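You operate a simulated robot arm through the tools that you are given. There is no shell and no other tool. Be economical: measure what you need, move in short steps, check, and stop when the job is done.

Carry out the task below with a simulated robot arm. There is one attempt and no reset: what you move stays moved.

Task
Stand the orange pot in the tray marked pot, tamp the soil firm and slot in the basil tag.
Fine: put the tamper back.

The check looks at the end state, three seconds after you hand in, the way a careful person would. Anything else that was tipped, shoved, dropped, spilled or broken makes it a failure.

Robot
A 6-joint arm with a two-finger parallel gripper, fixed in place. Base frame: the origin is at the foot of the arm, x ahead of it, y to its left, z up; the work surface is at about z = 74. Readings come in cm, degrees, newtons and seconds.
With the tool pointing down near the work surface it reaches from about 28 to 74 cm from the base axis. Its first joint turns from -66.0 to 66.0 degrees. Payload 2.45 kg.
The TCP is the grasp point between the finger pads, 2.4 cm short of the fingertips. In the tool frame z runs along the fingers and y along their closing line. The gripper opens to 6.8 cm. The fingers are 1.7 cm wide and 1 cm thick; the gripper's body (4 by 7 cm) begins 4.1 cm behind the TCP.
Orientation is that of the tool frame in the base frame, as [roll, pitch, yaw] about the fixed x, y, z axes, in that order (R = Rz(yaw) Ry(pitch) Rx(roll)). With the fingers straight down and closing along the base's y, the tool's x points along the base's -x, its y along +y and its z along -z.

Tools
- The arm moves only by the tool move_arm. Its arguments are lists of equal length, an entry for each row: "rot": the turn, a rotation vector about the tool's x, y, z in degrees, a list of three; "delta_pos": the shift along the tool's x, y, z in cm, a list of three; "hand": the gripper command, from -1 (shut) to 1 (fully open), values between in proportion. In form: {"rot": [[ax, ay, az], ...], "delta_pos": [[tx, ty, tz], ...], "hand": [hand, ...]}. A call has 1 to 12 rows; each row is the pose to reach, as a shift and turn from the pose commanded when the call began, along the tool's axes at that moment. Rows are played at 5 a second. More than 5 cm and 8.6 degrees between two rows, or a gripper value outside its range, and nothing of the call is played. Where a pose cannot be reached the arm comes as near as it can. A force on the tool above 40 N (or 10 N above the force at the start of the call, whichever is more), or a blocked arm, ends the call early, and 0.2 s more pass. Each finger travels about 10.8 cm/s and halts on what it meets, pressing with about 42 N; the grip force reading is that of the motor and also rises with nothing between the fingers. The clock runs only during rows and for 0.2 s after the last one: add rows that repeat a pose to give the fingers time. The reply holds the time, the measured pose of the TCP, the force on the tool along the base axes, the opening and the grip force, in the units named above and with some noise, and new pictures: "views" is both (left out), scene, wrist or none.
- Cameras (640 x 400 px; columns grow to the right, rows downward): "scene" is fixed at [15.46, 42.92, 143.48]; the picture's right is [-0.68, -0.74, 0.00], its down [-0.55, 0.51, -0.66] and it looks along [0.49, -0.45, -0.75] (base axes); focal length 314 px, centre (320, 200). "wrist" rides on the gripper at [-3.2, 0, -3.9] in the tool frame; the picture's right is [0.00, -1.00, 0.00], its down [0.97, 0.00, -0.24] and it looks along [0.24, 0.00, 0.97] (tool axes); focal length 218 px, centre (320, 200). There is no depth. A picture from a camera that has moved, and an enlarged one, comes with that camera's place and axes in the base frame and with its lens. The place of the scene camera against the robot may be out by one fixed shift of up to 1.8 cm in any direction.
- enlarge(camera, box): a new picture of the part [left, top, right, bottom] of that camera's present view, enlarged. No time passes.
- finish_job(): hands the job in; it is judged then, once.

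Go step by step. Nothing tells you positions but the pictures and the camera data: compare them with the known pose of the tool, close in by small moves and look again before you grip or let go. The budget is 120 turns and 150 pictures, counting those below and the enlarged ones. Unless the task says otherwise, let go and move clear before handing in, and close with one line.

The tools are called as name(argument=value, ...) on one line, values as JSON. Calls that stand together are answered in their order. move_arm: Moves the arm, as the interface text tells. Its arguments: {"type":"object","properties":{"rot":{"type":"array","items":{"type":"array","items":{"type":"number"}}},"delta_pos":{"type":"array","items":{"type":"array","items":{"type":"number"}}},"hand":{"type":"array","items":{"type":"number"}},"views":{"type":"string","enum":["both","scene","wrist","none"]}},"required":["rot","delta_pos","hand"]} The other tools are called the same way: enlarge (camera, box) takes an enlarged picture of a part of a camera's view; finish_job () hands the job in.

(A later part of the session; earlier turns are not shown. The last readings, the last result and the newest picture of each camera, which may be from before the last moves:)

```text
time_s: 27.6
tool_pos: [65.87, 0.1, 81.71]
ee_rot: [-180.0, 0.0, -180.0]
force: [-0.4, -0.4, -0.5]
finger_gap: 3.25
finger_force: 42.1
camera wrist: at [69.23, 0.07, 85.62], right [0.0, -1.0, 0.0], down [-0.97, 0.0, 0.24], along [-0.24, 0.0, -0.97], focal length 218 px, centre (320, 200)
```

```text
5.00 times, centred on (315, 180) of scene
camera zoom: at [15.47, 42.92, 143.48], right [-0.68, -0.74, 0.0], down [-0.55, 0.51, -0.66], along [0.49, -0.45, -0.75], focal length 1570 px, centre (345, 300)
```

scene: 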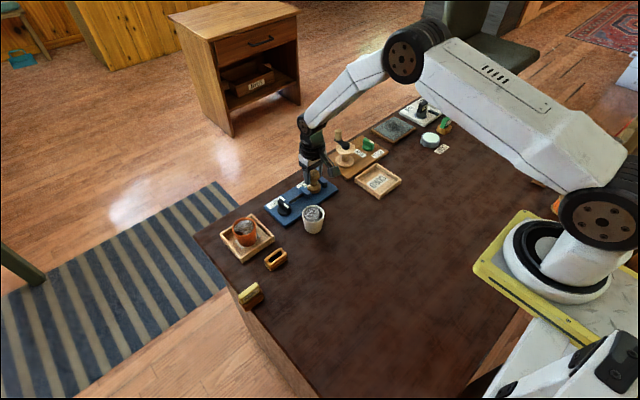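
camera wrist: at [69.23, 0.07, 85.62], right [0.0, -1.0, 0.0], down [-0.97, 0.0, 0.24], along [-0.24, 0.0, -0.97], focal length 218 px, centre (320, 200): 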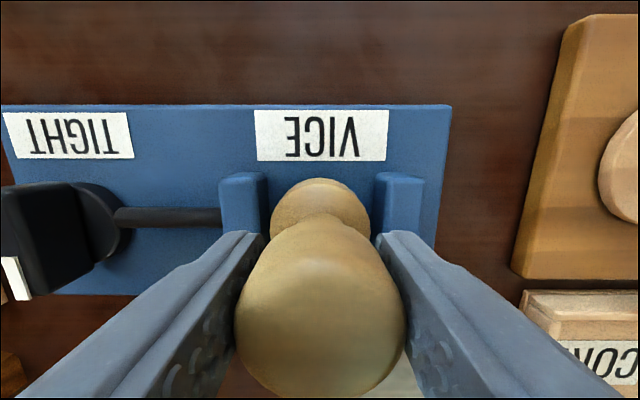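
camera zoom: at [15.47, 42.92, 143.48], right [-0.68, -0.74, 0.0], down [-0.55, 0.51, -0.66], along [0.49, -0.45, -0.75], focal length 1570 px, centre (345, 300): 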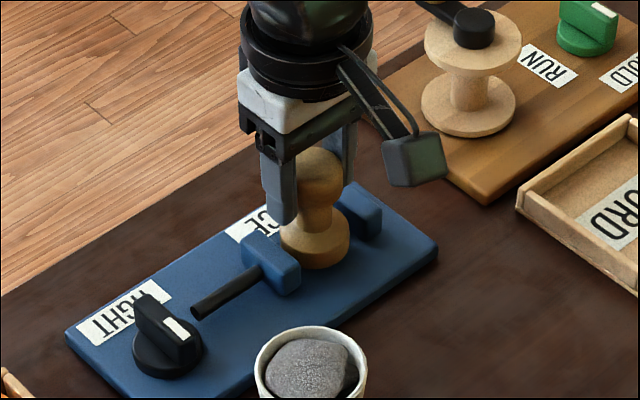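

The tamper comes free without force; its home is TCP (66.0, 0.05, 81.0). I lift it clear and carry it over the orange pot.

move_arm(rot=[[0, 0, 0], [0, 0, 0], [0, 0, 0], [0, 0, 0], [0, 0, 0], [0, 0, 0], [0, 0, 0], [0, 0, 0], [0, 0, 0], [0, 0, 0], [0, 0, 0], [0, 0, 0]], delta_pos=[[0, 0, -2], [0, 0, -5], [0, 0, -7.5], [0, 2, -7.5], [0.2, 5.5, -7.5], [0.4, 9, -7.5], [0.6, 12.5, -7.5], [0.8, 16, -7.5], [1, 19.5, -7.5], [1, 22.5, -7.5], [1, 24.5, -7.5], [1, 24.5, -7.5]], hand=[-0.3, -0.3, -0.3, -0.3, -0.3, -0.3, -0.3, -0.3, -0.3, -0.3, -0.3, -0.3])

enlarge(camera="scene", box=[200, 180, 310, 260])

```text
time_s: 30.2
tool_pos: [65.12, 24.64, 89.29]
ee_rot: [180.0, 0.0, 180.0]
force: [-0.2, -0.1, -0.8]
finger_gap: 3.31
finger_force: 41.9
camera wrist: at [68.33, 24.68, 93.17], right [0.0, -1.0, 0.0], down [-0.97, 0.0, 0.24], along [-0.24, 0.0, -0.97], focal length 218 px, centre (320, 200)
```

scene: 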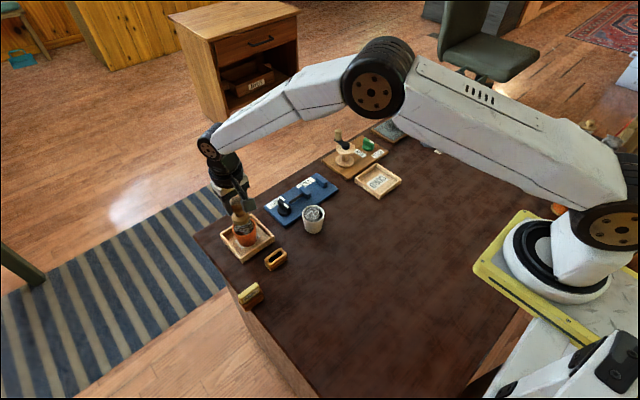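
wrist: 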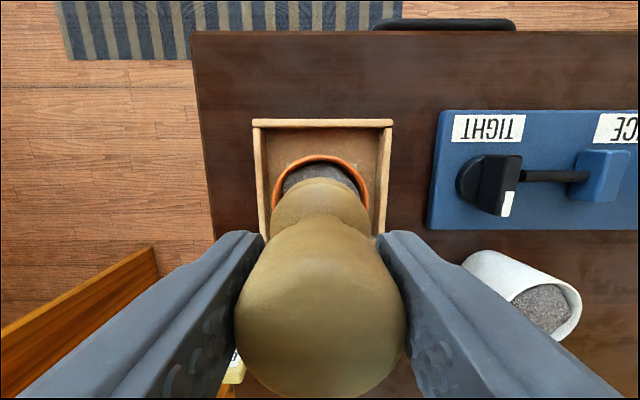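

```text
5.00 times, centred on (255, 220) of scene
camera zoom: at [15.46, 42.92, 143.48], right [-0.68, -0.74, 0.0], down [-0.55, 0.51, -0.66], along [0.49, -0.45, -0.75], focal length 1570 px, centre (645, 100)
```

zoom: 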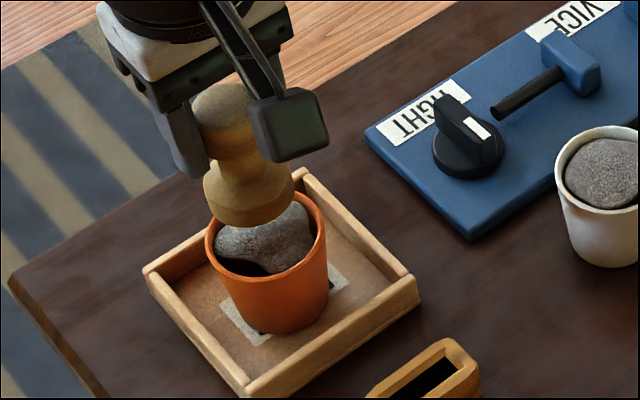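

Aligned over the pot. I lower towards the soil.

move_arm(rot=[[0, 0, 0], [0, 0, 0], [0, 0, 0], [0, 0, 0]], delta_pos=[[0, 0, 1], [0, 0, 2], [0, 0, 3], [0, 0, 3]], hand=[-0.3, -0.3, -0.3, -0.3], views="wrist")

enlarge(camera="scene", box=[200, 180, 310, 260])

```text
time_s: 31.2
tool_pos: [65.07, 24.78, 86.21]
ee_rot: [-180.0, 0.0, -180.0]
force: [0.3, -0.2, -0.8]
finger_gap: 3.29
finger_force: 42.0
camera wrist: at [68.26, 24.66, 90.16], right [0.0, -1.0, 0.0], down [-0.97, 0.0, 0.24], along [-0.24, 0.0, -0.97], focal length 218 px, centre (320, 200)
```

wrist: 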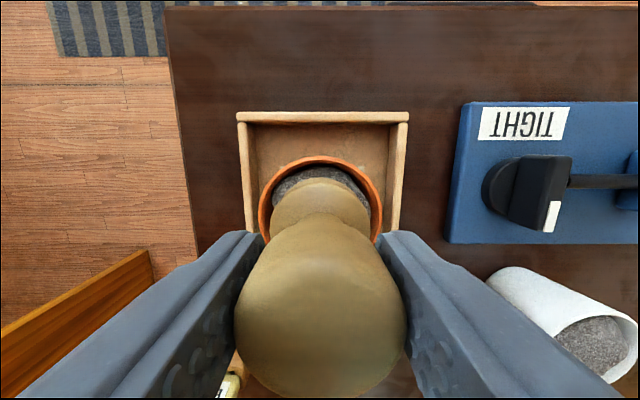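

```text
5.00 times, centred on (255, 220) of scene
camera zoom: at [15.47, 42.92, 143.48], right [-0.68, -0.74, 0.0], down [-0.55, 0.51, -0.66], along [0.49, -0.45, -0.75], focal length 1570 px, centre (645, 100)
```

zoom: 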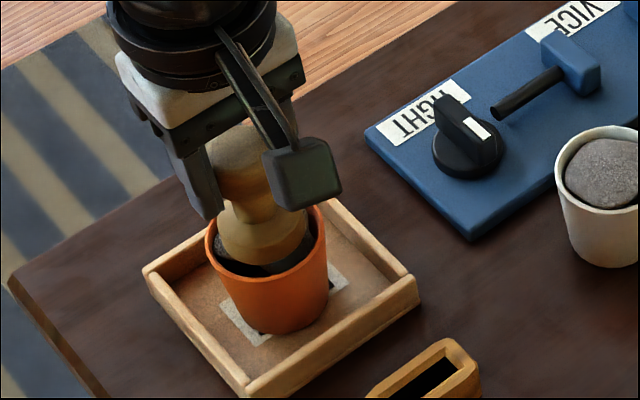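

move_arm(rot=[[0, 0, 0], [0, 0, 0], [0, 0, 0], [0, 0, 0], [0, 0, 0], [0, 0, 0], [0, 0, 0]], delta_pos=[[0, 0, 0.3], [0, 0, 0.6], [0, 0, 0.9], [0, 0, 1.2], [0, 0, 1.5], [0, 0, 1.8], [0, 0, 2.1]], hand=[-0.3, -0.3, -0.3, -0.3, -0.3, -0.3, -0.3], views="wrist")

enlarge(camera="scene", box=[200, 180, 310, 260])

```text
time_s: 32.7
tool_pos: [65.42, 24.59, 84.89]
ee_rot: [179.6, 0.7, 180.0]
force: [-1.4, -0.1, 6.3]
finger_gap: 3.26
finger_force: 41.6
stopped in row 7: the force on the tool passed its limit (the readings are from after the stop); the commanded pose is now the measured one
camera wrist: at [68.61, 24.69, 88.86], right [0.0, -1.0, 0.0], down [-0.97, 0.0, 0.23], along [-0.23, 0.0, -0.97], focal length 218 px, centre (320, 200)
```

wrist: 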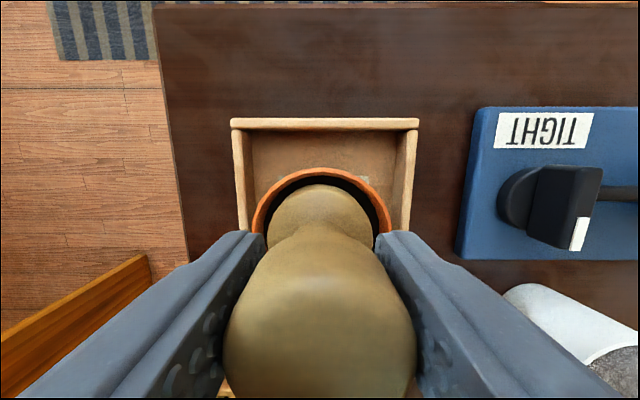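

```text
5.00 times, centred on (255, 220) of scene
camera zoom: at [15.45, 42.91, 143.48], right [-0.68, -0.74, 0.0], down [-0.55, 0.51, -0.66], along [0.49, -0.45, -0.75], focal length 1570 px, centre (645, 100)
```

zoom: 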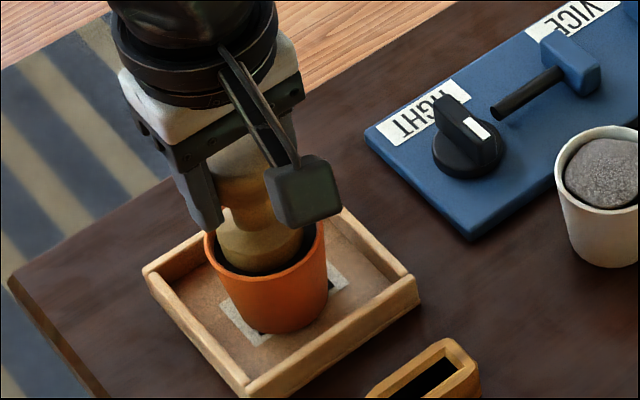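

The tamp reached the 40 N limit. I lift the tamper straight up to inspect the soil.

move_arm(rot=[[0, 0, 0], [0, 0, 0], [0, 0, 0], [0, 0, 0]], delta_pos=[[0, 0, -1], [0, 0, -3], [0, 0, -4.5], [0, 0, -4.5]], hand=[-0.3, -0.3, -0.3, -0.3], views="wrist")

enlarge(camera="scene", box=[200, 180, 310, 260])

```text
time_s: 33.7
tool_pos: [65.29, 24.67, 89.3]
ee_rot: [179.8, 0.5, -180.0]
force: [0.5, 0.4, -0.7]
finger_gap: 3.28
finger_force: 41.4
camera wrist: at [68.45, 24.69, 93.35], right [0.0, -1.0, 0.0], down [-0.97, 0.0, 0.23], along [-0.23, 0.0, -0.97], focal length 218 px, centre (320, 200)
```

wrist: 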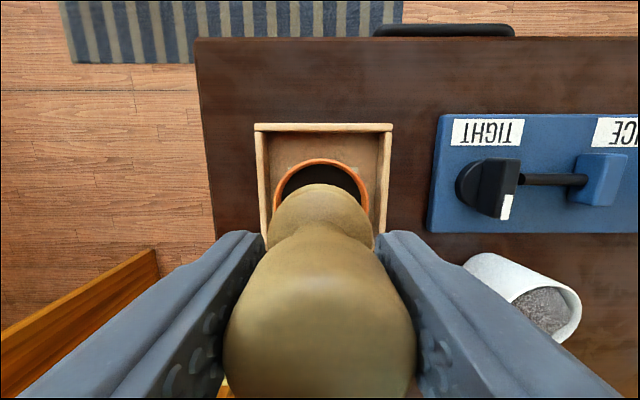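

```text
5.00 times, centred on (255, 220) of scene
camera zoom: at [15.47, 42.92, 143.48], right [-0.68, -0.74, 0.0], down [-0.55, 0.51, -0.66], along [0.49, -0.45, -0.75], focal length 1570 px, centre (645, 100)
```

zoom: 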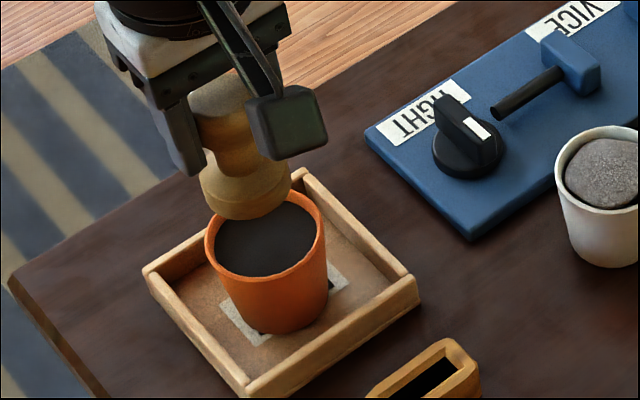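

The soil is now flat and firm. I carry the tamper back above the vice and look.

move_arm(rot=[[0.2, 0.5, 0], [0.2, 0.5, 0], [0.2, 0.5, 0], [0.2, 0.5, 0], [0.2, 0.5, 0], [0.2, 0.5, 0], [0.2, 0.5, 0], [0.2, 0.5, 0], [0.2, 0.5, 0]], delta_pos=[[0, -2, 0], [-0.1, -5.5, 0], [-0.2, -9, 0], [-0.3, -12.5, 0], [-0.4, -16, 0], [-0.5, -19.5, 0], [-0.6, -22.5, 0], [-0.7, -24.6, 0], [-0.7, -24.6, 0]], hand=[-0.3, -0.3, -0.3, -0.3, -0.3, -0.3, -0.3, -0.3, -0.3])

enlarge(camera="scene", box=[200, 160, 350, 260])

```text
time_s: 35.7
tool_pos: [66.08, 0.08, 89.18]
ee_rot: [-180.0, 0.0, 180.0]
force: [-0.3, 0.8, -0.1]
finger_gap: 3.29
finger_force: 42.0
camera wrist: at [69.25, 0.01, 93.07], right [0.0, -1.0, 0.0], down [-0.97, 0.0, 0.24], along [-0.24, 0.0, -0.97], focal length 218 px, centre (320, 200)
```

scene: 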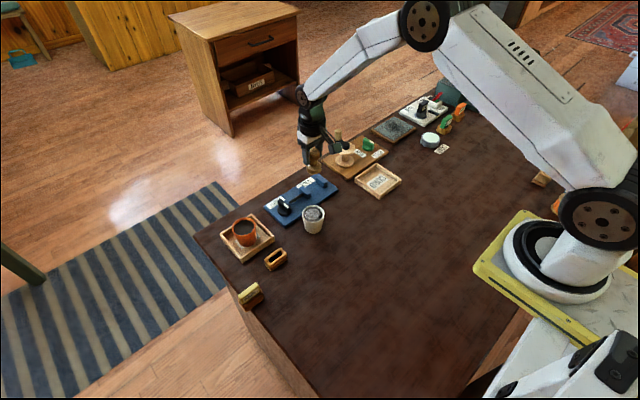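
wrist: 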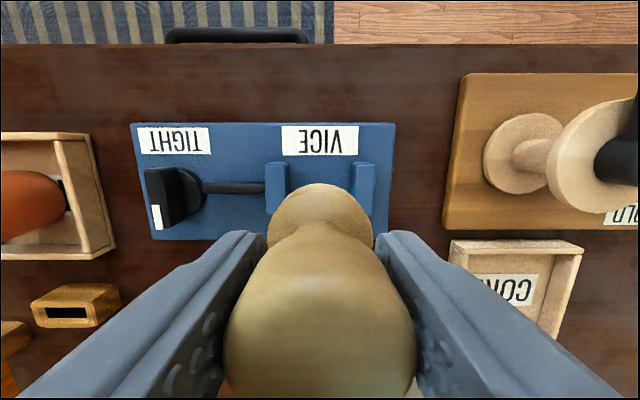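

```text
4.00 times, centred on (275, 210) of scene
camera zoom: at [15.47, 42.91, 143.48], right [-0.68, -0.74, 0.0], down [-0.55, 0.51, -0.66], along [0.49, -0.45, -0.75], focal length 1256 px, centre (500, 160)
```

zoom: 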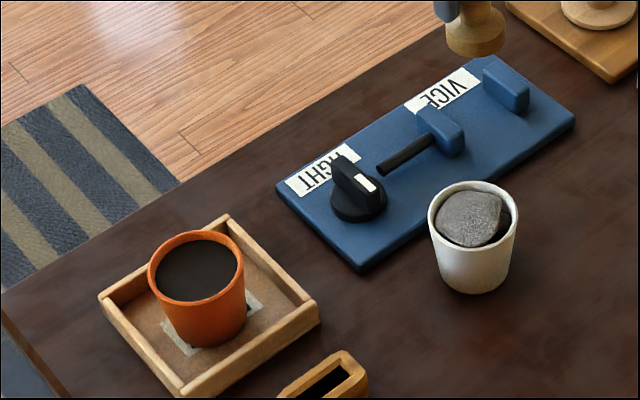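

move_arm(rot=[[0, 0, 0], [0, 0, 0], [0, 0, 0], [0, 0, 0], [0, 0, 0]], delta_pos=[[0, 0, 1.5], [0, 0, 3], [0, 0, 4.5], [0, 0, 5.2], [0, 0, 5.2]], hand=[-0.3, -0.3, -0.3, -0.3, -0.3], views="wrist")

enlarge(camera="scene", box=[260, 140, 370, 220])

```text
time_s: 36.9
tool_pos: [66.08, 0.06, 83.99]
ee_rot: [-179.9, 0.0, 180.0]
force: [0.4, 0.0, -0.1]
finger_gap: 3.26
finger_force: 42.0
camera wrist: at [69.27, 0.09, 87.86], right [0.0, -1.0, 0.0], down [-0.97, 0.0, 0.24], along [-0.24, 0.0, -0.97], focal length 218 px, centre (320, 200)
```

wrist: 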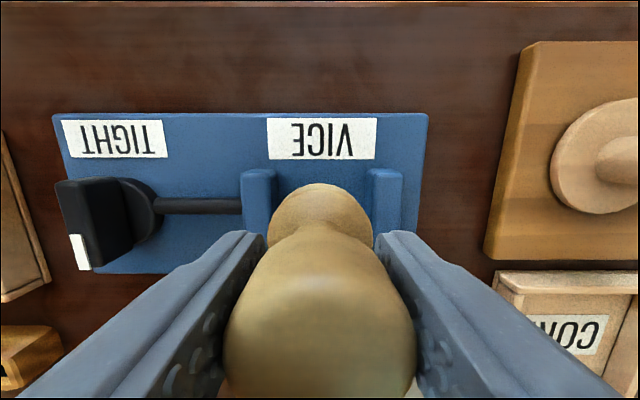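

```text
5.00 times, centred on (315, 180) of scene
camera zoom: at [15.47, 42.92, 143.48], right [-0.68, -0.74, 0.0], down [-0.55, 0.51, -0.66], along [0.49, -0.45, -0.75], focal length 1570 px, centre (345, 300)
```

zoom: 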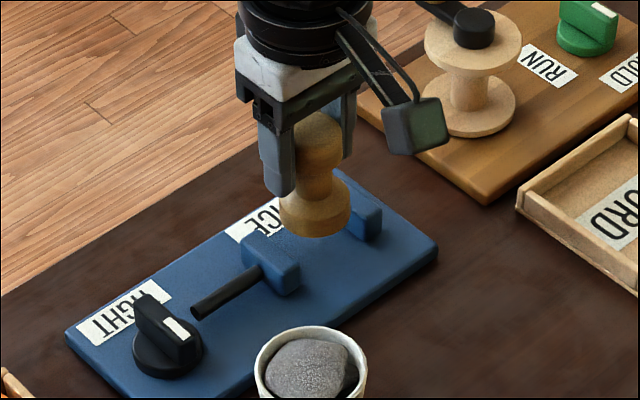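

Centred between the jaws. I lower until contact.

move_arm(rot=[[0, 0, 0], [0, 0, 0], [0, 0, 0], [0, 0, 0], [0, 0, 0], [0, 0, 0], [0, 0, 0]], delta_pos=[[0, 0, 0.5], [0, 0, 1], [0, 0, 1.5], [0, 0, 2], [0, 0, 2.4], [0, 0, 2.8], [0, 0, 2.8]], hand=[-0.3, -0.3, -0.3, -0.3, -0.3, -0.3, -0.3], views="wrist")

enlarge(camera="scene", box=[260, 140, 370, 220])

```text
time_s: 38.5
tool_pos: [66.04, 0.03, 81.32]
ee_rot: [-179.9, 0.0, -180.0]
force: [0.5, 0.0, 0.3]
finger_gap: 3.27
finger_force: 42.1
camera wrist: at [69.27, 0.05, 85.14], right [0.0, -1.0, 0.0], down [-0.97, 0.0, 0.24], along [-0.24, 0.0, -0.97], focal length 218 px, centre (320, 200)
```

wrist: 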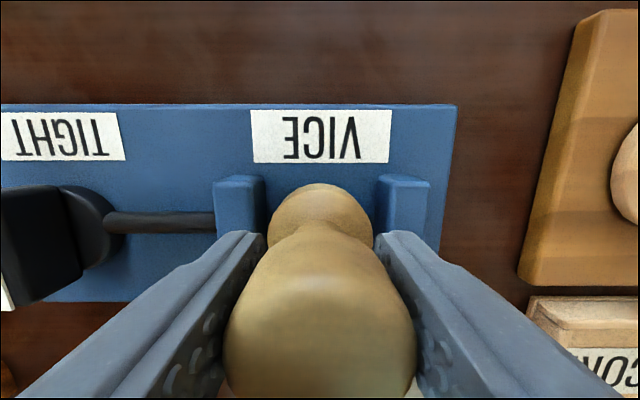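

```text
5.00 times, centred on (315, 180) of scene
camera zoom: at [15.47, 42.92, 143.48], right [-0.68, -0.74, 0.0], down [-0.55, 0.51, -0.66], along [0.49, -0.45, -0.75], focal length 1570 px, centre (345, 300)
```

zoom: 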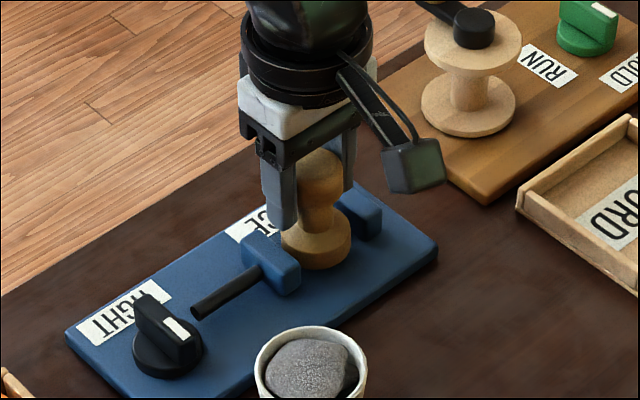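

move_arm(rot=[[0, 0, 0], [0, 0, 0], [0, 0, 0], [0, 0, 0]], delta_pos=[[0, 0, 0.15], [0, 0, 0.3], [0, 0, 0.4], [0, 0, 0.4]], hand=[-0.3, -0.3, -0.3, -0.3], views="none")

enlarge(camera="scene", box=[260, 140, 370, 220])

```text
time_s: 39.5
tool_pos: [66.04, 0.09, 80.93]
ee_rot: [180.0, 0.0, 180.0]
force: [-1.0, 1.0, -0.1]
finger_gap: 3.26
finger_force: 42.0
```

```text
5.00 times, centred on (315, 180) of scene
camera zoom: at [15.47, 42.92, 143.48], right [-0.68, -0.74, 0.0], down [-0.55, 0.51, -0.66], along [0.49, -0.45, -0.75], focal length 1570 px, centre (345, 300)
```

zoom: 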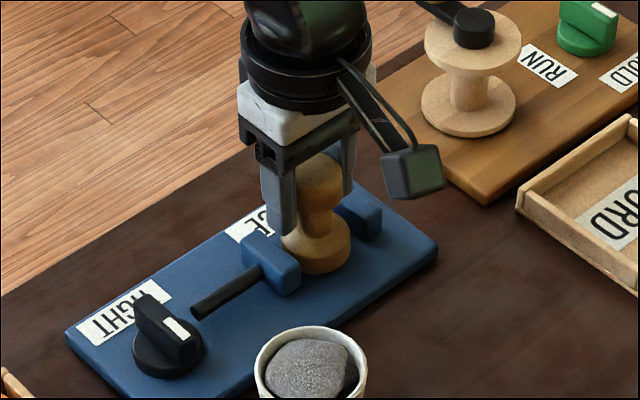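

move_arm(rot=[[0, 0, 0], [0, 0, 0], [0, 0, 0], [0, 0, 0]], delta_pos=[[0, 0, 0.1], [0, 0, 0.2], [0, 0, 0.3], [0, 0, 0.3]], hand=[-0.3, -0.3, -0.3, -0.3], views="none")

enlarge(camera="wrist", box=[180, 90, 460, 300])

```text
time_s: 40.5
tool_pos: [65.98, 0.05, 80.59]
ee_rot: [179.9, 0.1, 179.9]
force: [-0.4, 0.3, -0.6]
finger_gap: 3.24
finger_force: 42.2
```

```text
1.90 times, centred on (320, 195) of wrist
camera zoom: at [69.25, 0.1, 84.5], right [0.0, -1.0, 0.0], down [-0.97, 0.0, 0.24], along [-0.24, 0.0, -0.97], focal length 416 px, centre (320, 210)
```

zoom: 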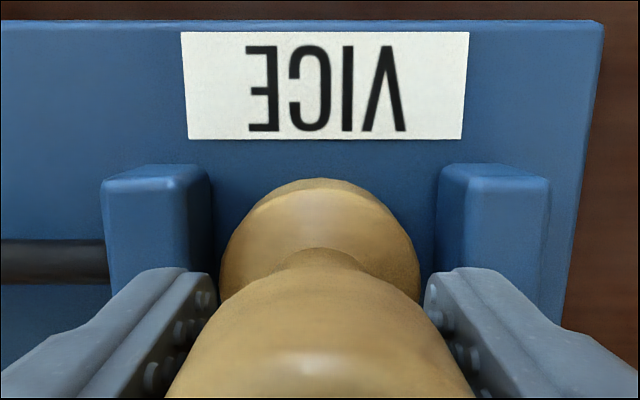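

move_arm(rot=[[0, 0, 0], [0, 0, 0], [0, 0, 0], [0, 0, 0]], delta_pos=[[0, 0, 0.07], [0, 0, 0.14], [0, 0, 0.2], [0, 0, 0.2]], hand=[-0.3, -0.3, -0.3, -0.3], views="none")

enlarge(camera="scene", box=[260, 140, 370, 220])

```text
time_s: 41.5
tool_pos: [66.04, 0.04, 80.47]
ee_rot: [180.0, 0.3, 179.9]
force: [-6.9, 2.6, 23.9]
finger_gap: 3.24
finger_force: 42.4
```

```text
5.00 times, centred on (315, 180) of scene
camera zoom: at [15.4, 42.92, 143.49], right [-0.68, -0.74, 0.0], down [-0.55, 0.51, -0.66], along [0.49, -0.45, -0.75], focal length 1570 px, centre (345, 300)
```

zoom: 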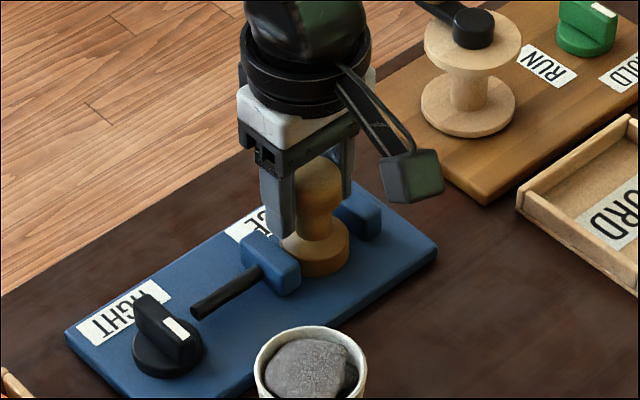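

Contact: the tamper is back down at its original height. I relieve the press, open slightly, rise, then open fully above the jaws.

move_arm(rot=[[0, 0, 0], [0, 0, 0], [0, 0, 0], [0, 0, 0], [0, 0, 0], [0, 0, 0], [0, 0, 0]], delta_pos=[[0, 0, -0.12], [0, 0, -0.15], [0, 0, -0.15], [0, 0, -0.15], [0, 0, -0.5], [0, 0, -1], [0, 0, -1]], hand=[-0.3, -0.03, 0.05, 0.1, 0.1, 0.15, 0.15])

enlarge(camera="scene", box=[260, 140, 370, 220])

```text
time_s: 43.1
tool_pos: [65.97, 0.0, 81.35]
ee_rot: [-180.0, 0.0, 180.0]
force: [-0.4, -0.8, -0.3]
finger_gap: 3.92
finger_force: 0.1
camera wrist: at [69.26, 0.07, 85.27], right [0.0, -1.0, 0.0], down [-0.97, 0.0, 0.24], along [-0.24, 0.0, -0.97], focal length 218 px, centre (320, 200)
```

scene: 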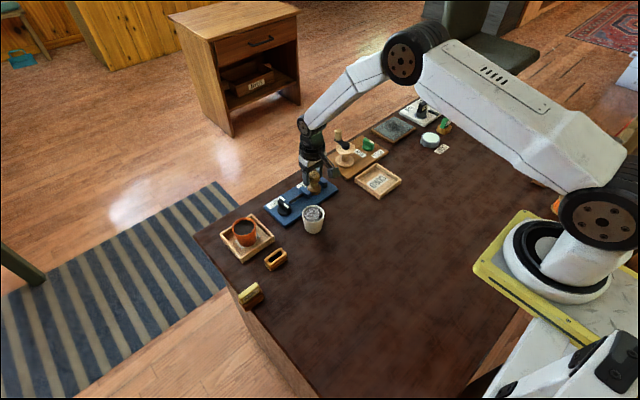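
wrist: 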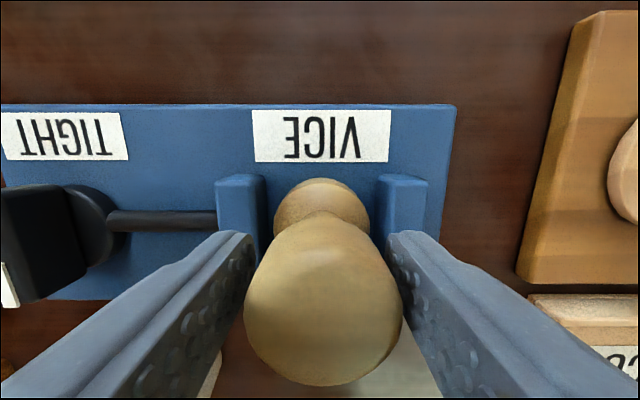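

```text
5.00 times, centred on (315, 180) of scene
camera zoom: at [15.46, 42.92, 143.48], right [-0.68, -0.74, 0.0], down [-0.55, 0.51, -0.66], along [0.49, -0.45, -0.75], focal length 1570 px, centre (345, 300)
```

zoom: 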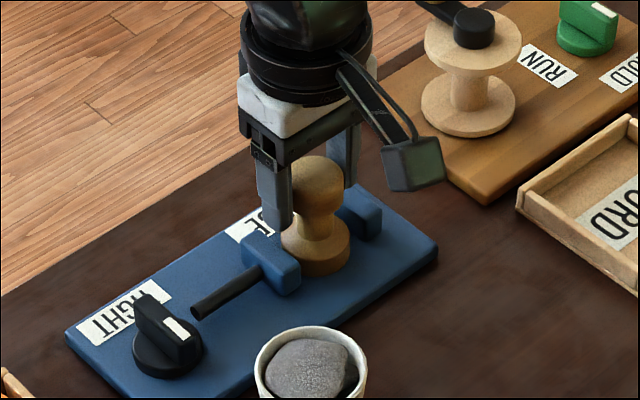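

The tamper stands free in the vice. I rise and go towards the basil tag.

move_arm(rot=[[0, 0, 0], [0, 0, 0], [0, 0, 0], [0, 0, 0], [0, 0, 0], [0, 0, 0], [0, 0, 0], [0, 0, 0], [0, 0, 0], [0, 0, 0], [0, 0, 0], [0, 0, 0]], delta_pos=[[0, 0, -1.5], [0, 0, -5], [0, 0, -9], [1, 3.5, -10], [3, 7.5, -10], [5, 11.5, -10], [7, 15.5, -10], [9, 19.5, -10], [11, 23, -10], [14, 26, -10], [17, 29, -10], [17, 29, -10]], hand=[1, 1, 1, 1, 1, 1, 1, 1, 1, 1, 1, 1])

enlarge(camera="scene", box=[200, 140, 350, 320])

```text
time_s: 45.7
tool_pos: [49.09, 29.09, 91.28]
ee_rot: [-180.0, 0.1, 180.0]
force: [0.2, -0.1, 0.6]
finger_gap: 6.78
finger_force: 0.0
camera wrist: at [52.34, 29.02, 95.2], right [0.0, -1.0, 0.0], down [-0.97, 0.0, 0.24], along [-0.24, 0.0, -0.97], focal length 218 px, centre (320, 200)
```

scene: 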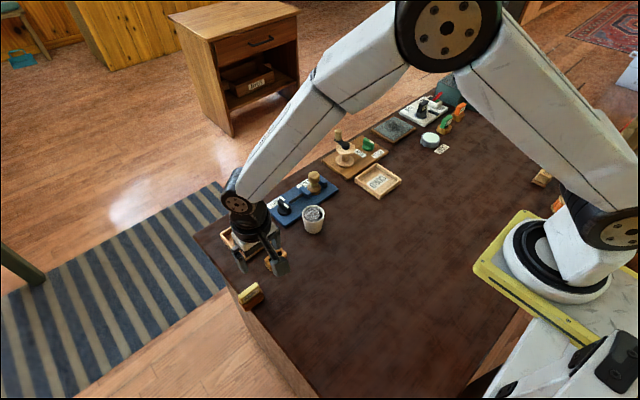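
wrist: 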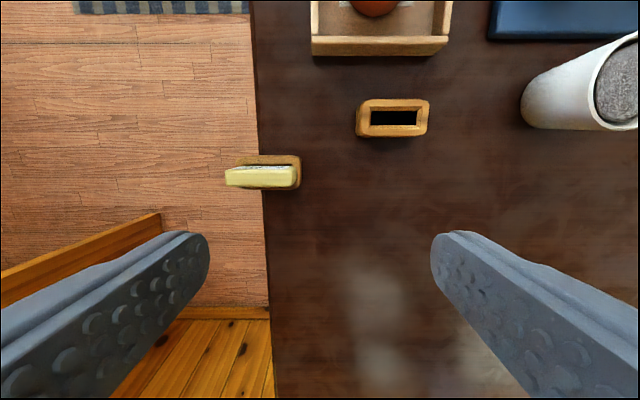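

```text
2.22 times, centred on (275, 230) of scene
camera zoom: at [15.46, 42.92, 143.48], right [-0.68, -0.74, 0.0], down [-0.55, 0.51, -0.66], along [0.49, -0.45, -0.75], focal length 698 px, centre (420, 133)
```

zoom: 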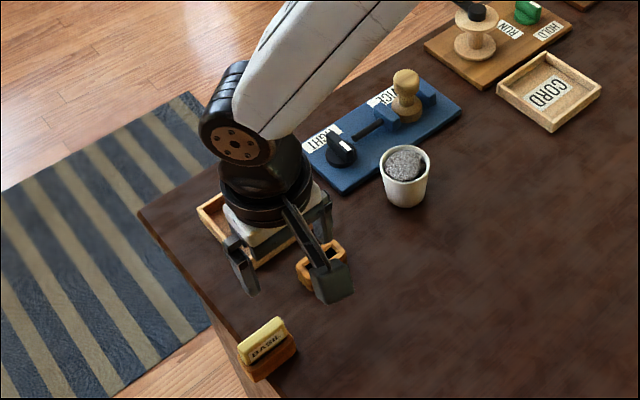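

The tag's top is near (49.9, 33.8, 78), long in y and thin in x; its holder overhangs the table edge. I zoom in for details.

enlarge(camera="wrist", box=[210, 80, 450, 230])

enlarge(camera="scene", box=[210, 265, 290, 325])

```text
2.67 times, centred on (330, 155) of wrist
camera zoom: at [52.34, 29.02, 95.2], right [0.0, -1.0, 0.0], down [-0.97, 0.0, 0.24], along [-0.24, 0.0, -0.97], focal length 582 px, centre (293, 320)
```

zoom: 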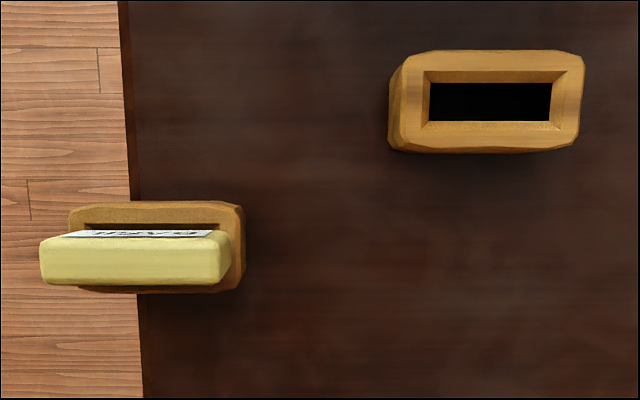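

```text
6.67 times, centred on (250, 295) of scene
camera zoom: at [15.46, 42.92, 143.48], right [-0.68, -0.74, 0.0], down [-0.55, 0.51, -0.66], along [0.49, -0.45, -0.75], focal length 2094 px, centre (787, -433)
```

zoom: 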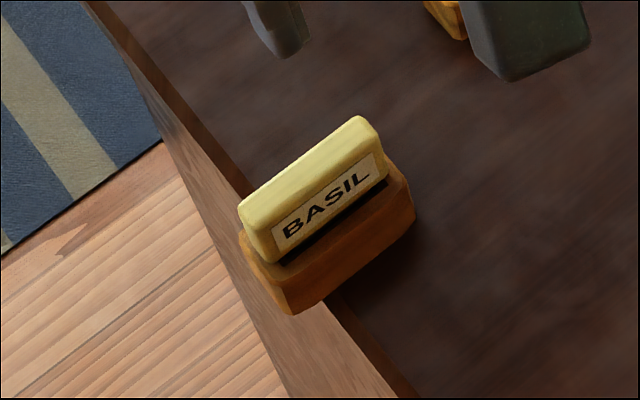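

I tilt the tool for a side view of the tag and holder to get the heights.

move_arm(rot=[[0, -8, 0], [0, -16, 0], [0, -24, 0], [0, -32, 0], [0, -40, 0], [0, -48, 0], [0, -56, 0], [0, -64, 0], [0, -70, 0], [0, -70, 0]], delta_pos=[[1.5, 0.5, 0], [3, 1, 1], [4.5, 1.5, 2], [6, 2, 3], [7.5, 2.5, 4], [9, 2.5, 5], [9, 2.5, 6], [9, 2.5, 7], [9, 2.5, 8], [9, 2.5, 8]], hand=[1, 1, 1, 1, 1, 1, 1, 1, 1, 1], views="wrist")

enlarge(camera="wrist", box=[210, 120, 450, 300])

```text
time_s: 47.9
tool_pos: [44.52, 34.01, 84.29]
ee_rot: [-179.0, 70.1, -179.2]
force: [0.4, -0.9, 0.6]
finger_gap: 6.8
finger_force: 0.0
out of reach, approached as far as the arm can: row 7, 8, 9, 10
camera wrist: at [42.05, 34.0, 88.62], right [0.0, -1.0, 0.01], down [-0.56, 0.0, -0.83], along [0.83, -0.01, -0.56], focal length 218 px, centre (320, 200)
```

wrist: 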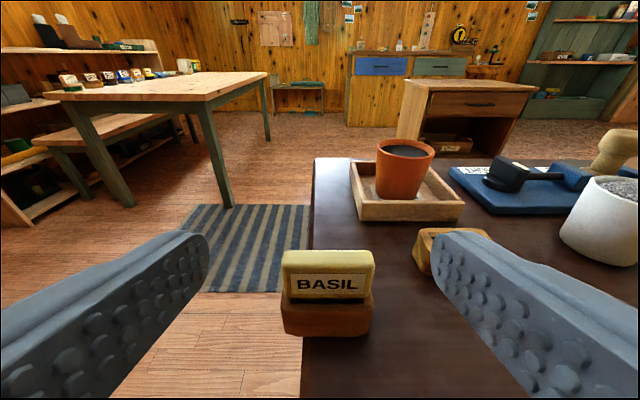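

```text
2.22 times, centred on (330, 210) of wrist
camera zoom: at [42.05, 34.0, 88.62], right [0.0, -1.0, 0.01], down [-0.56, 0.0, -0.83], along [0.83, -0.01, -0.56], focal length 485 px, centre (298, 178)
```

zoom: 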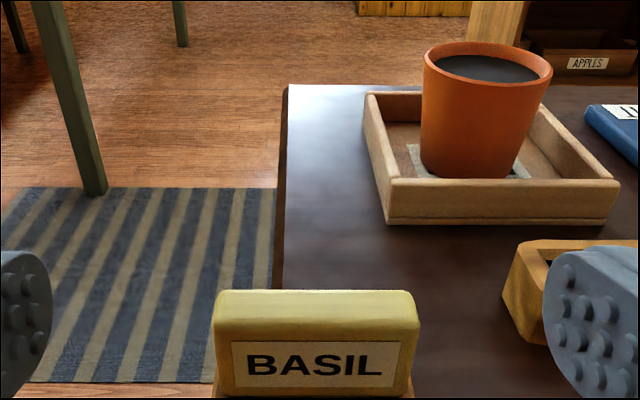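

enlarge(camera="wrist", box=[260, 235, 400, 345])

```text
3.64 times, centred on (330, 290) of wrist
camera zoom: at [42.05, 34.0, 88.62], right [0.0, -1.0, 0.01], down [-0.56, 0.0, -0.83], along [0.83, -0.01, -0.56], focal length 794 px, centre (284, -127)
```

zoom: 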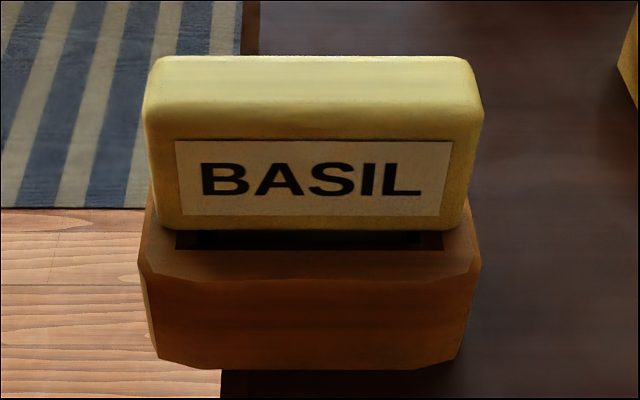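

The tag head spans z≈76.7–79.5, 4.7 cm wide, centred near (50.0, 33.5); holder top at ≈76.7. I go back to vertical.

move_arm(rot=[[0, 8, 0], [0, 16, 0], [0, 24, 0], [0, 32, 0], [0, 40, 0], [0, 48, 0], [0, 56, 0], [0, 64, 0], [0, 70, 0], [0, 70, 0]], delta_pos=[[-1, 0, -1], [-2, 0, -1.5], [-3, 0, -2], [-4, 0, -2], [-5, 0, -2], [-6, 0, -2], [-7, 0, -2], [-8, 0, -2], [-8, 0, -2], [-8, 0, -2]], hand=[1, 1, 1, 1, 1, 1, 1, 1, 1, 1], views="none")

```text
time_s: 50.1
tool_pos: [45.41, 33.97, 92.76]
ee_rot: [179.9, 0.0, -180.0]
force: [0.7, 0.8, 0.5]
finger_gap: 6.77
finger_force: 0.0
```

Vertical again. Now I turn the tool 90° about its own axis so the fingers close along x.

move_arm(rot=[[0, 0, 8.2], [0, 0, 16.4], [0, 0, 24.6], [0, 0, 32.8], [0, 0, 41], [0, 0, 49.2], [0, 0, 57.4], [0, 0, 65.6], [0, 0, 73.8], [0, 0, 82], [0, 0, 90], [0, 0, 90]], delta_pos=[[-0.5, 0, 0], [-1, 0, 0], [-1.5, 0, 0], [-2, 0, 0], [-2.5, 0, 0], [-3, 0, 0], [-3.5, 0, 0], [-4, -0.2, 0], [-4.3, -0.4, 0], [-4.5, -0.5, 0], [-4.6, -0.5, 0], [-4.6, -0.5, 0]], hand=[1, 1, 1, 1, 1, 1, 1, 1, 1, 1, 1, 1])

```text
time_s: 52.7
tool_pos: [49.98, 33.39, 92.77]
ee_rot: [180.0, 0.1, 89.9]
force: [0.2, 0.9, 0.5]
finger_gap: 6.81
finger_force: 0.1
camera wrist: at [49.97, 30.27, 96.67], right [-1.0, 0.0, 0.0], down [0.0, 0.97, 0.24], along [0.0, 0.24, -0.97], focal length 218 px, centre (320, 200)
```

scene: 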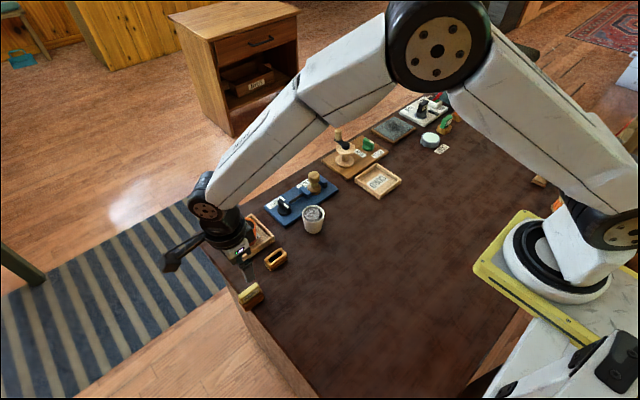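
wrist: 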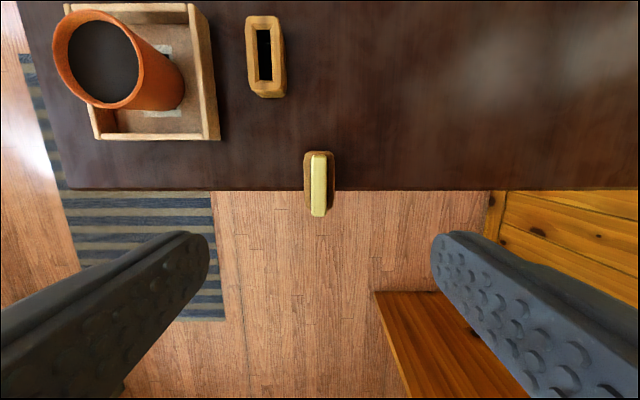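

The tag is aligned between the fingers. I descend partway.

move_arm(rot=[[0, 0, 0], [0, 0, 0], [0, 0, 0], [0, 0, 0]], delta_pos=[[0, 0, 3], [0, 0, 6], [0, 0, 8.8], [0, 0, 8.8]], hand=[1, 1, 1, 1], views="wrist")

enlarge(camera="scene", box=[200, 240, 310, 320])

```text
time_s: 53.7
tool_pos: [49.91, 33.45, 84.08]
ee_rot: [179.9, -0.1, 90.0]
force: [-0.1, 0.3, 0.1]
finger_gap: 6.79
finger_force: 0.0
camera wrist: at [50.06, 30.22, 88.02], right [-1.0, 0.0, 0.0], down [0.0, 0.97, 0.24], along [0.0, 0.24, -0.97], focal length 218 px, centre (320, 200)
```

wrist: 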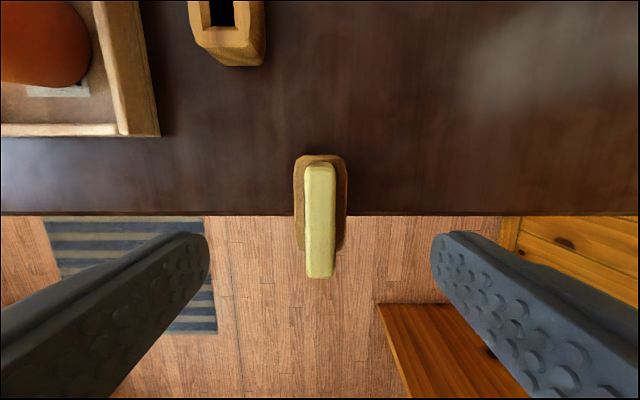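

```text
5.00 times, centred on (255, 280) of scene
camera zoom: at [15.46, 42.92, 143.48], right [-0.68, -0.74, 0.0], down [-0.55, 0.51, -0.66], along [0.49, -0.45, -0.75], focal length 1570 px, centre (645, -200)
```

zoom: 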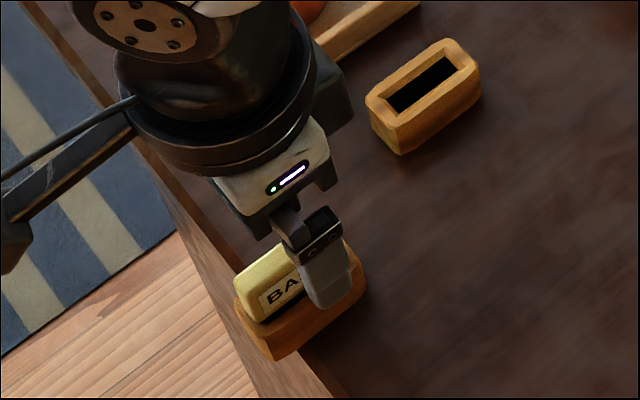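

move_arm(rot=[[0, 0, 0], [0, 0, 0], [0, 0, 0], [0, 0, 0]], delta_pos=[[0, 0, 1.5], [0, 0, 3], [0, 0, 4.3], [0, 0, 4.3]], hand=[1, 1, 1, 1], views="wrist")

enlarge(camera="scene", box=[200, 240, 310, 320])

```text
time_s: 54.7
tool_pos: [49.82, 33.38, 79.72]
ee_rot: [179.9, 0.0, 90.1]
force: [0.1, -0.2, -0.6]
finger_gap: 6.79
finger_force: 0.1
camera wrist: at [50.01, 30.21, 83.63], right [-1.0, 0.0, 0.0], down [0.0, 0.97, 0.24], along [0.0, 0.24, -0.97], focal length 218 px, centre (320, 200)
```

wrist: 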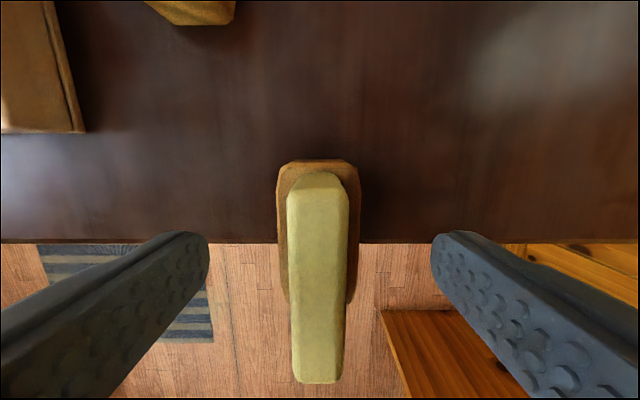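

```text
5.00 times, centred on (255, 280) of scene
camera zoom: at [15.46, 42.92, 143.48], right [-0.68, -0.74, 0.0], down [-0.55, 0.51, -0.66], along [0.49, -0.45, -0.75], focal length 1570 px, centre (645, -200)
```

zoom: 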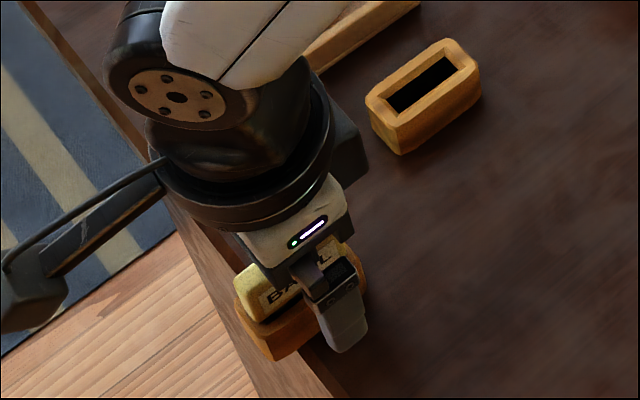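

I close slowly on the tag head.

move_arm(rot=[[0, 0, 0], [0, 0, 0], [0, 0, 0], [0, 0, 0], [0, 0, 0], [0, 0, 0], [0, 0, 0], [0, 0, 0], [0, 0, 0]], delta_pos=[[0, 0, 0], [0, 0, 0], [0, 0, 0], [0, 0, 0], [0, 0, 0], [0, 0, 0], [0, 0, 0], [0, 0, 0], [0, 0, 0]], hand=[0.6, 0.2, -0.1, -0.3, -0.45, -0.55, -0.65, -0.75, -0.9])

enlarge(camera="scene", box=[200, 240, 310, 320])

```text
time_s: 56.7
tool_pos: [50.03, 33.37, 79.79]
ee_rot: [180.0, 0.0, 90.0]
force: [0.4, 0.2, 0.3]
finger_gap: 1.22
finger_force: 32.3
camera wrist: at [50.0, 30.2, 83.66], right [-1.0, 0.0, 0.0], down [0.0, 0.97, 0.24], along [0.0, 0.24, -0.97], focal length 218 px, centre (320, 200)
```

scene: 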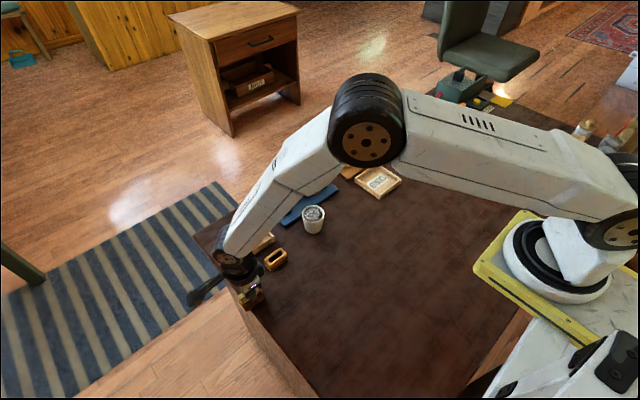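
wrist: 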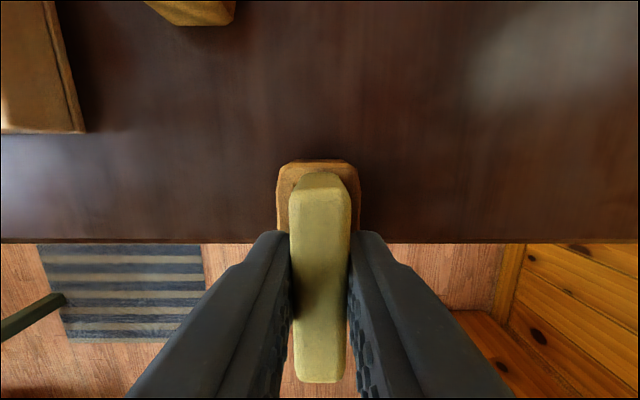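

```text
5.00 times, centred on (255, 280) of scene
camera zoom: at [15.46, 42.92, 143.48], right [-0.68, -0.74, 0.0], down [-0.55, 0.51, -0.66], along [0.49, -0.45, -0.75], focal length 1570 px, centre (645, -200)
```

zoom: 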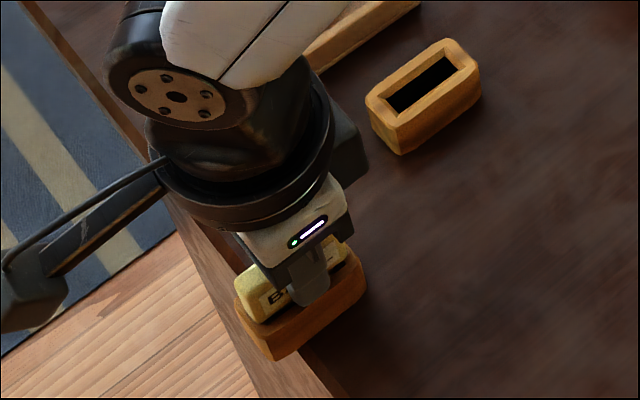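

Gripped (1.22 cm). I lift gently and check the holder stays put.

move_arm(rot=[[0, 0, 0], [0, 0, 0], [0, 0, 0], [0, 0, 0], [0, 0, 0], [0, 0, 0]], delta_pos=[[0, 0, -0.3], [0, 0, -0.8], [0, 0, -1.4], [0, 0, -2], [0, 0, -3], [0, 0, -3]], hand=[-0.9, -0.9, -0.9, -0.9, -0.9, -0.9], views="wrist")

enlarge(camera="scene", box=[200, 240, 310, 320])

```text
time_s: 58.1
tool_pos: [50.01, 33.51, 82.66]
ee_rot: [179.9, 0.0, 90.1]
force: [0.0, 0.3, 0.1]
finger_gap: 1.22
finger_force: 32.2
camera wrist: at [49.95, 30.31, 86.57], right [-1.0, 0.0, 0.0], down [0.0, 0.97, 0.24], along [0.0, 0.24, -0.97], focal length 218 px, centre (320, 200)
```

wrist: 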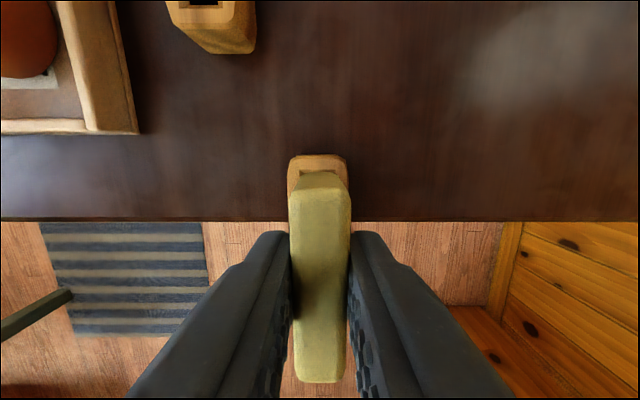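

```text
5.00 times, centred on (255, 280) of scene
camera zoom: at [15.47, 42.92, 143.48], right [-0.68, -0.74, 0.0], down [-0.55, 0.51, -0.66], along [0.49, -0.45, -0.75], focal length 1570 px, centre (645, -200)
```

zoom: 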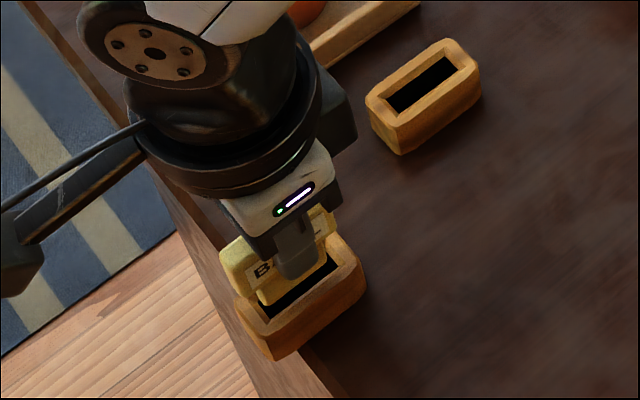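

The holder stays, and the tag comes out cleanly. The target slot is at about (54.48, 23.15); I rise and stop short of it for a precise look.

move_arm(rot=[[0, 0, 0], [0, 0, 0], [0, 0, 0], [0, 0, 0], [0, 0, 0], [0, 0, 0], [0, 0, 0]], delta_pos=[[0, 0, -1.5], [0, 0, -3.5], [-1, 1, -4], [-2.5, 2.5, -4], [-4, 3.5, -4], [-5.5, 4.5, -4], [-5.5, 4.5, -4]], hand=[-0.9, -0.9, -0.9, -0.9, -0.9, -0.9, -0.9], views="wrist")

enlarge(camera="wrist", box=[240, 80, 400, 230])

enlarge(camera="scene", box=[200, 210, 310, 320])

```text
time_s: 59.7
tool_pos: [54.44, 28.09, 86.7]
ee_rot: [179.8, 0.1, 90.0]
force: [0.0, 0.0, -1.3]
finger_gap: 1.2
finger_force: 32.8
camera wrist: at [54.48, 24.77, 90.58], right [-1.0, 0.0, 0.0], down [0.0, 0.97, 0.24], along [0.0, 0.24, -0.97], focal length 218 px, centre (320, 200)
```

wrist: 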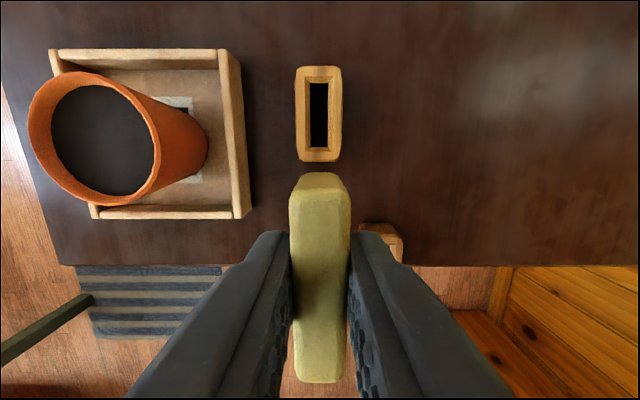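

```text
2.67 times, centred on (320, 155) of wrist
camera zoom: at [54.48, 24.77, 90.58], right [-1.0, 0.0, 0.0], down [0.0, 0.97, 0.24], along [0.0, 0.24, -0.97], focal length 582 px, centre (320, 320)
```

zoom: 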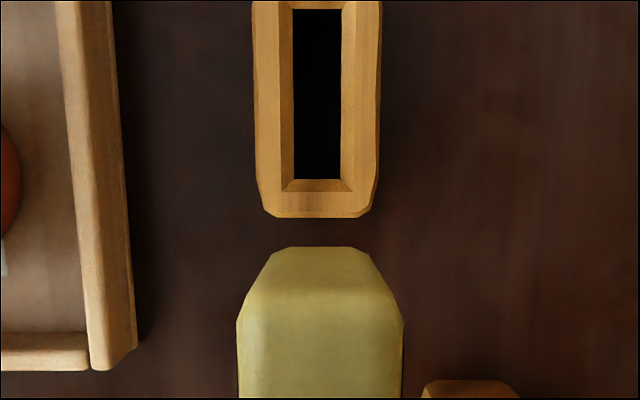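

```text
3.64 times, centred on (255, 265) of scene
camera zoom: at [15.47, 42.91, 143.48], right [-0.68, -0.74, 0.0], down [-0.55, 0.51, -0.66], along [0.49, -0.45, -0.75], focal length 1142 px, centre (556, -36)
```

zoom: 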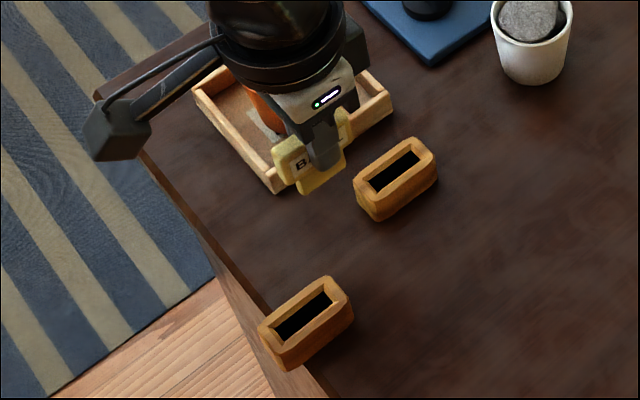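

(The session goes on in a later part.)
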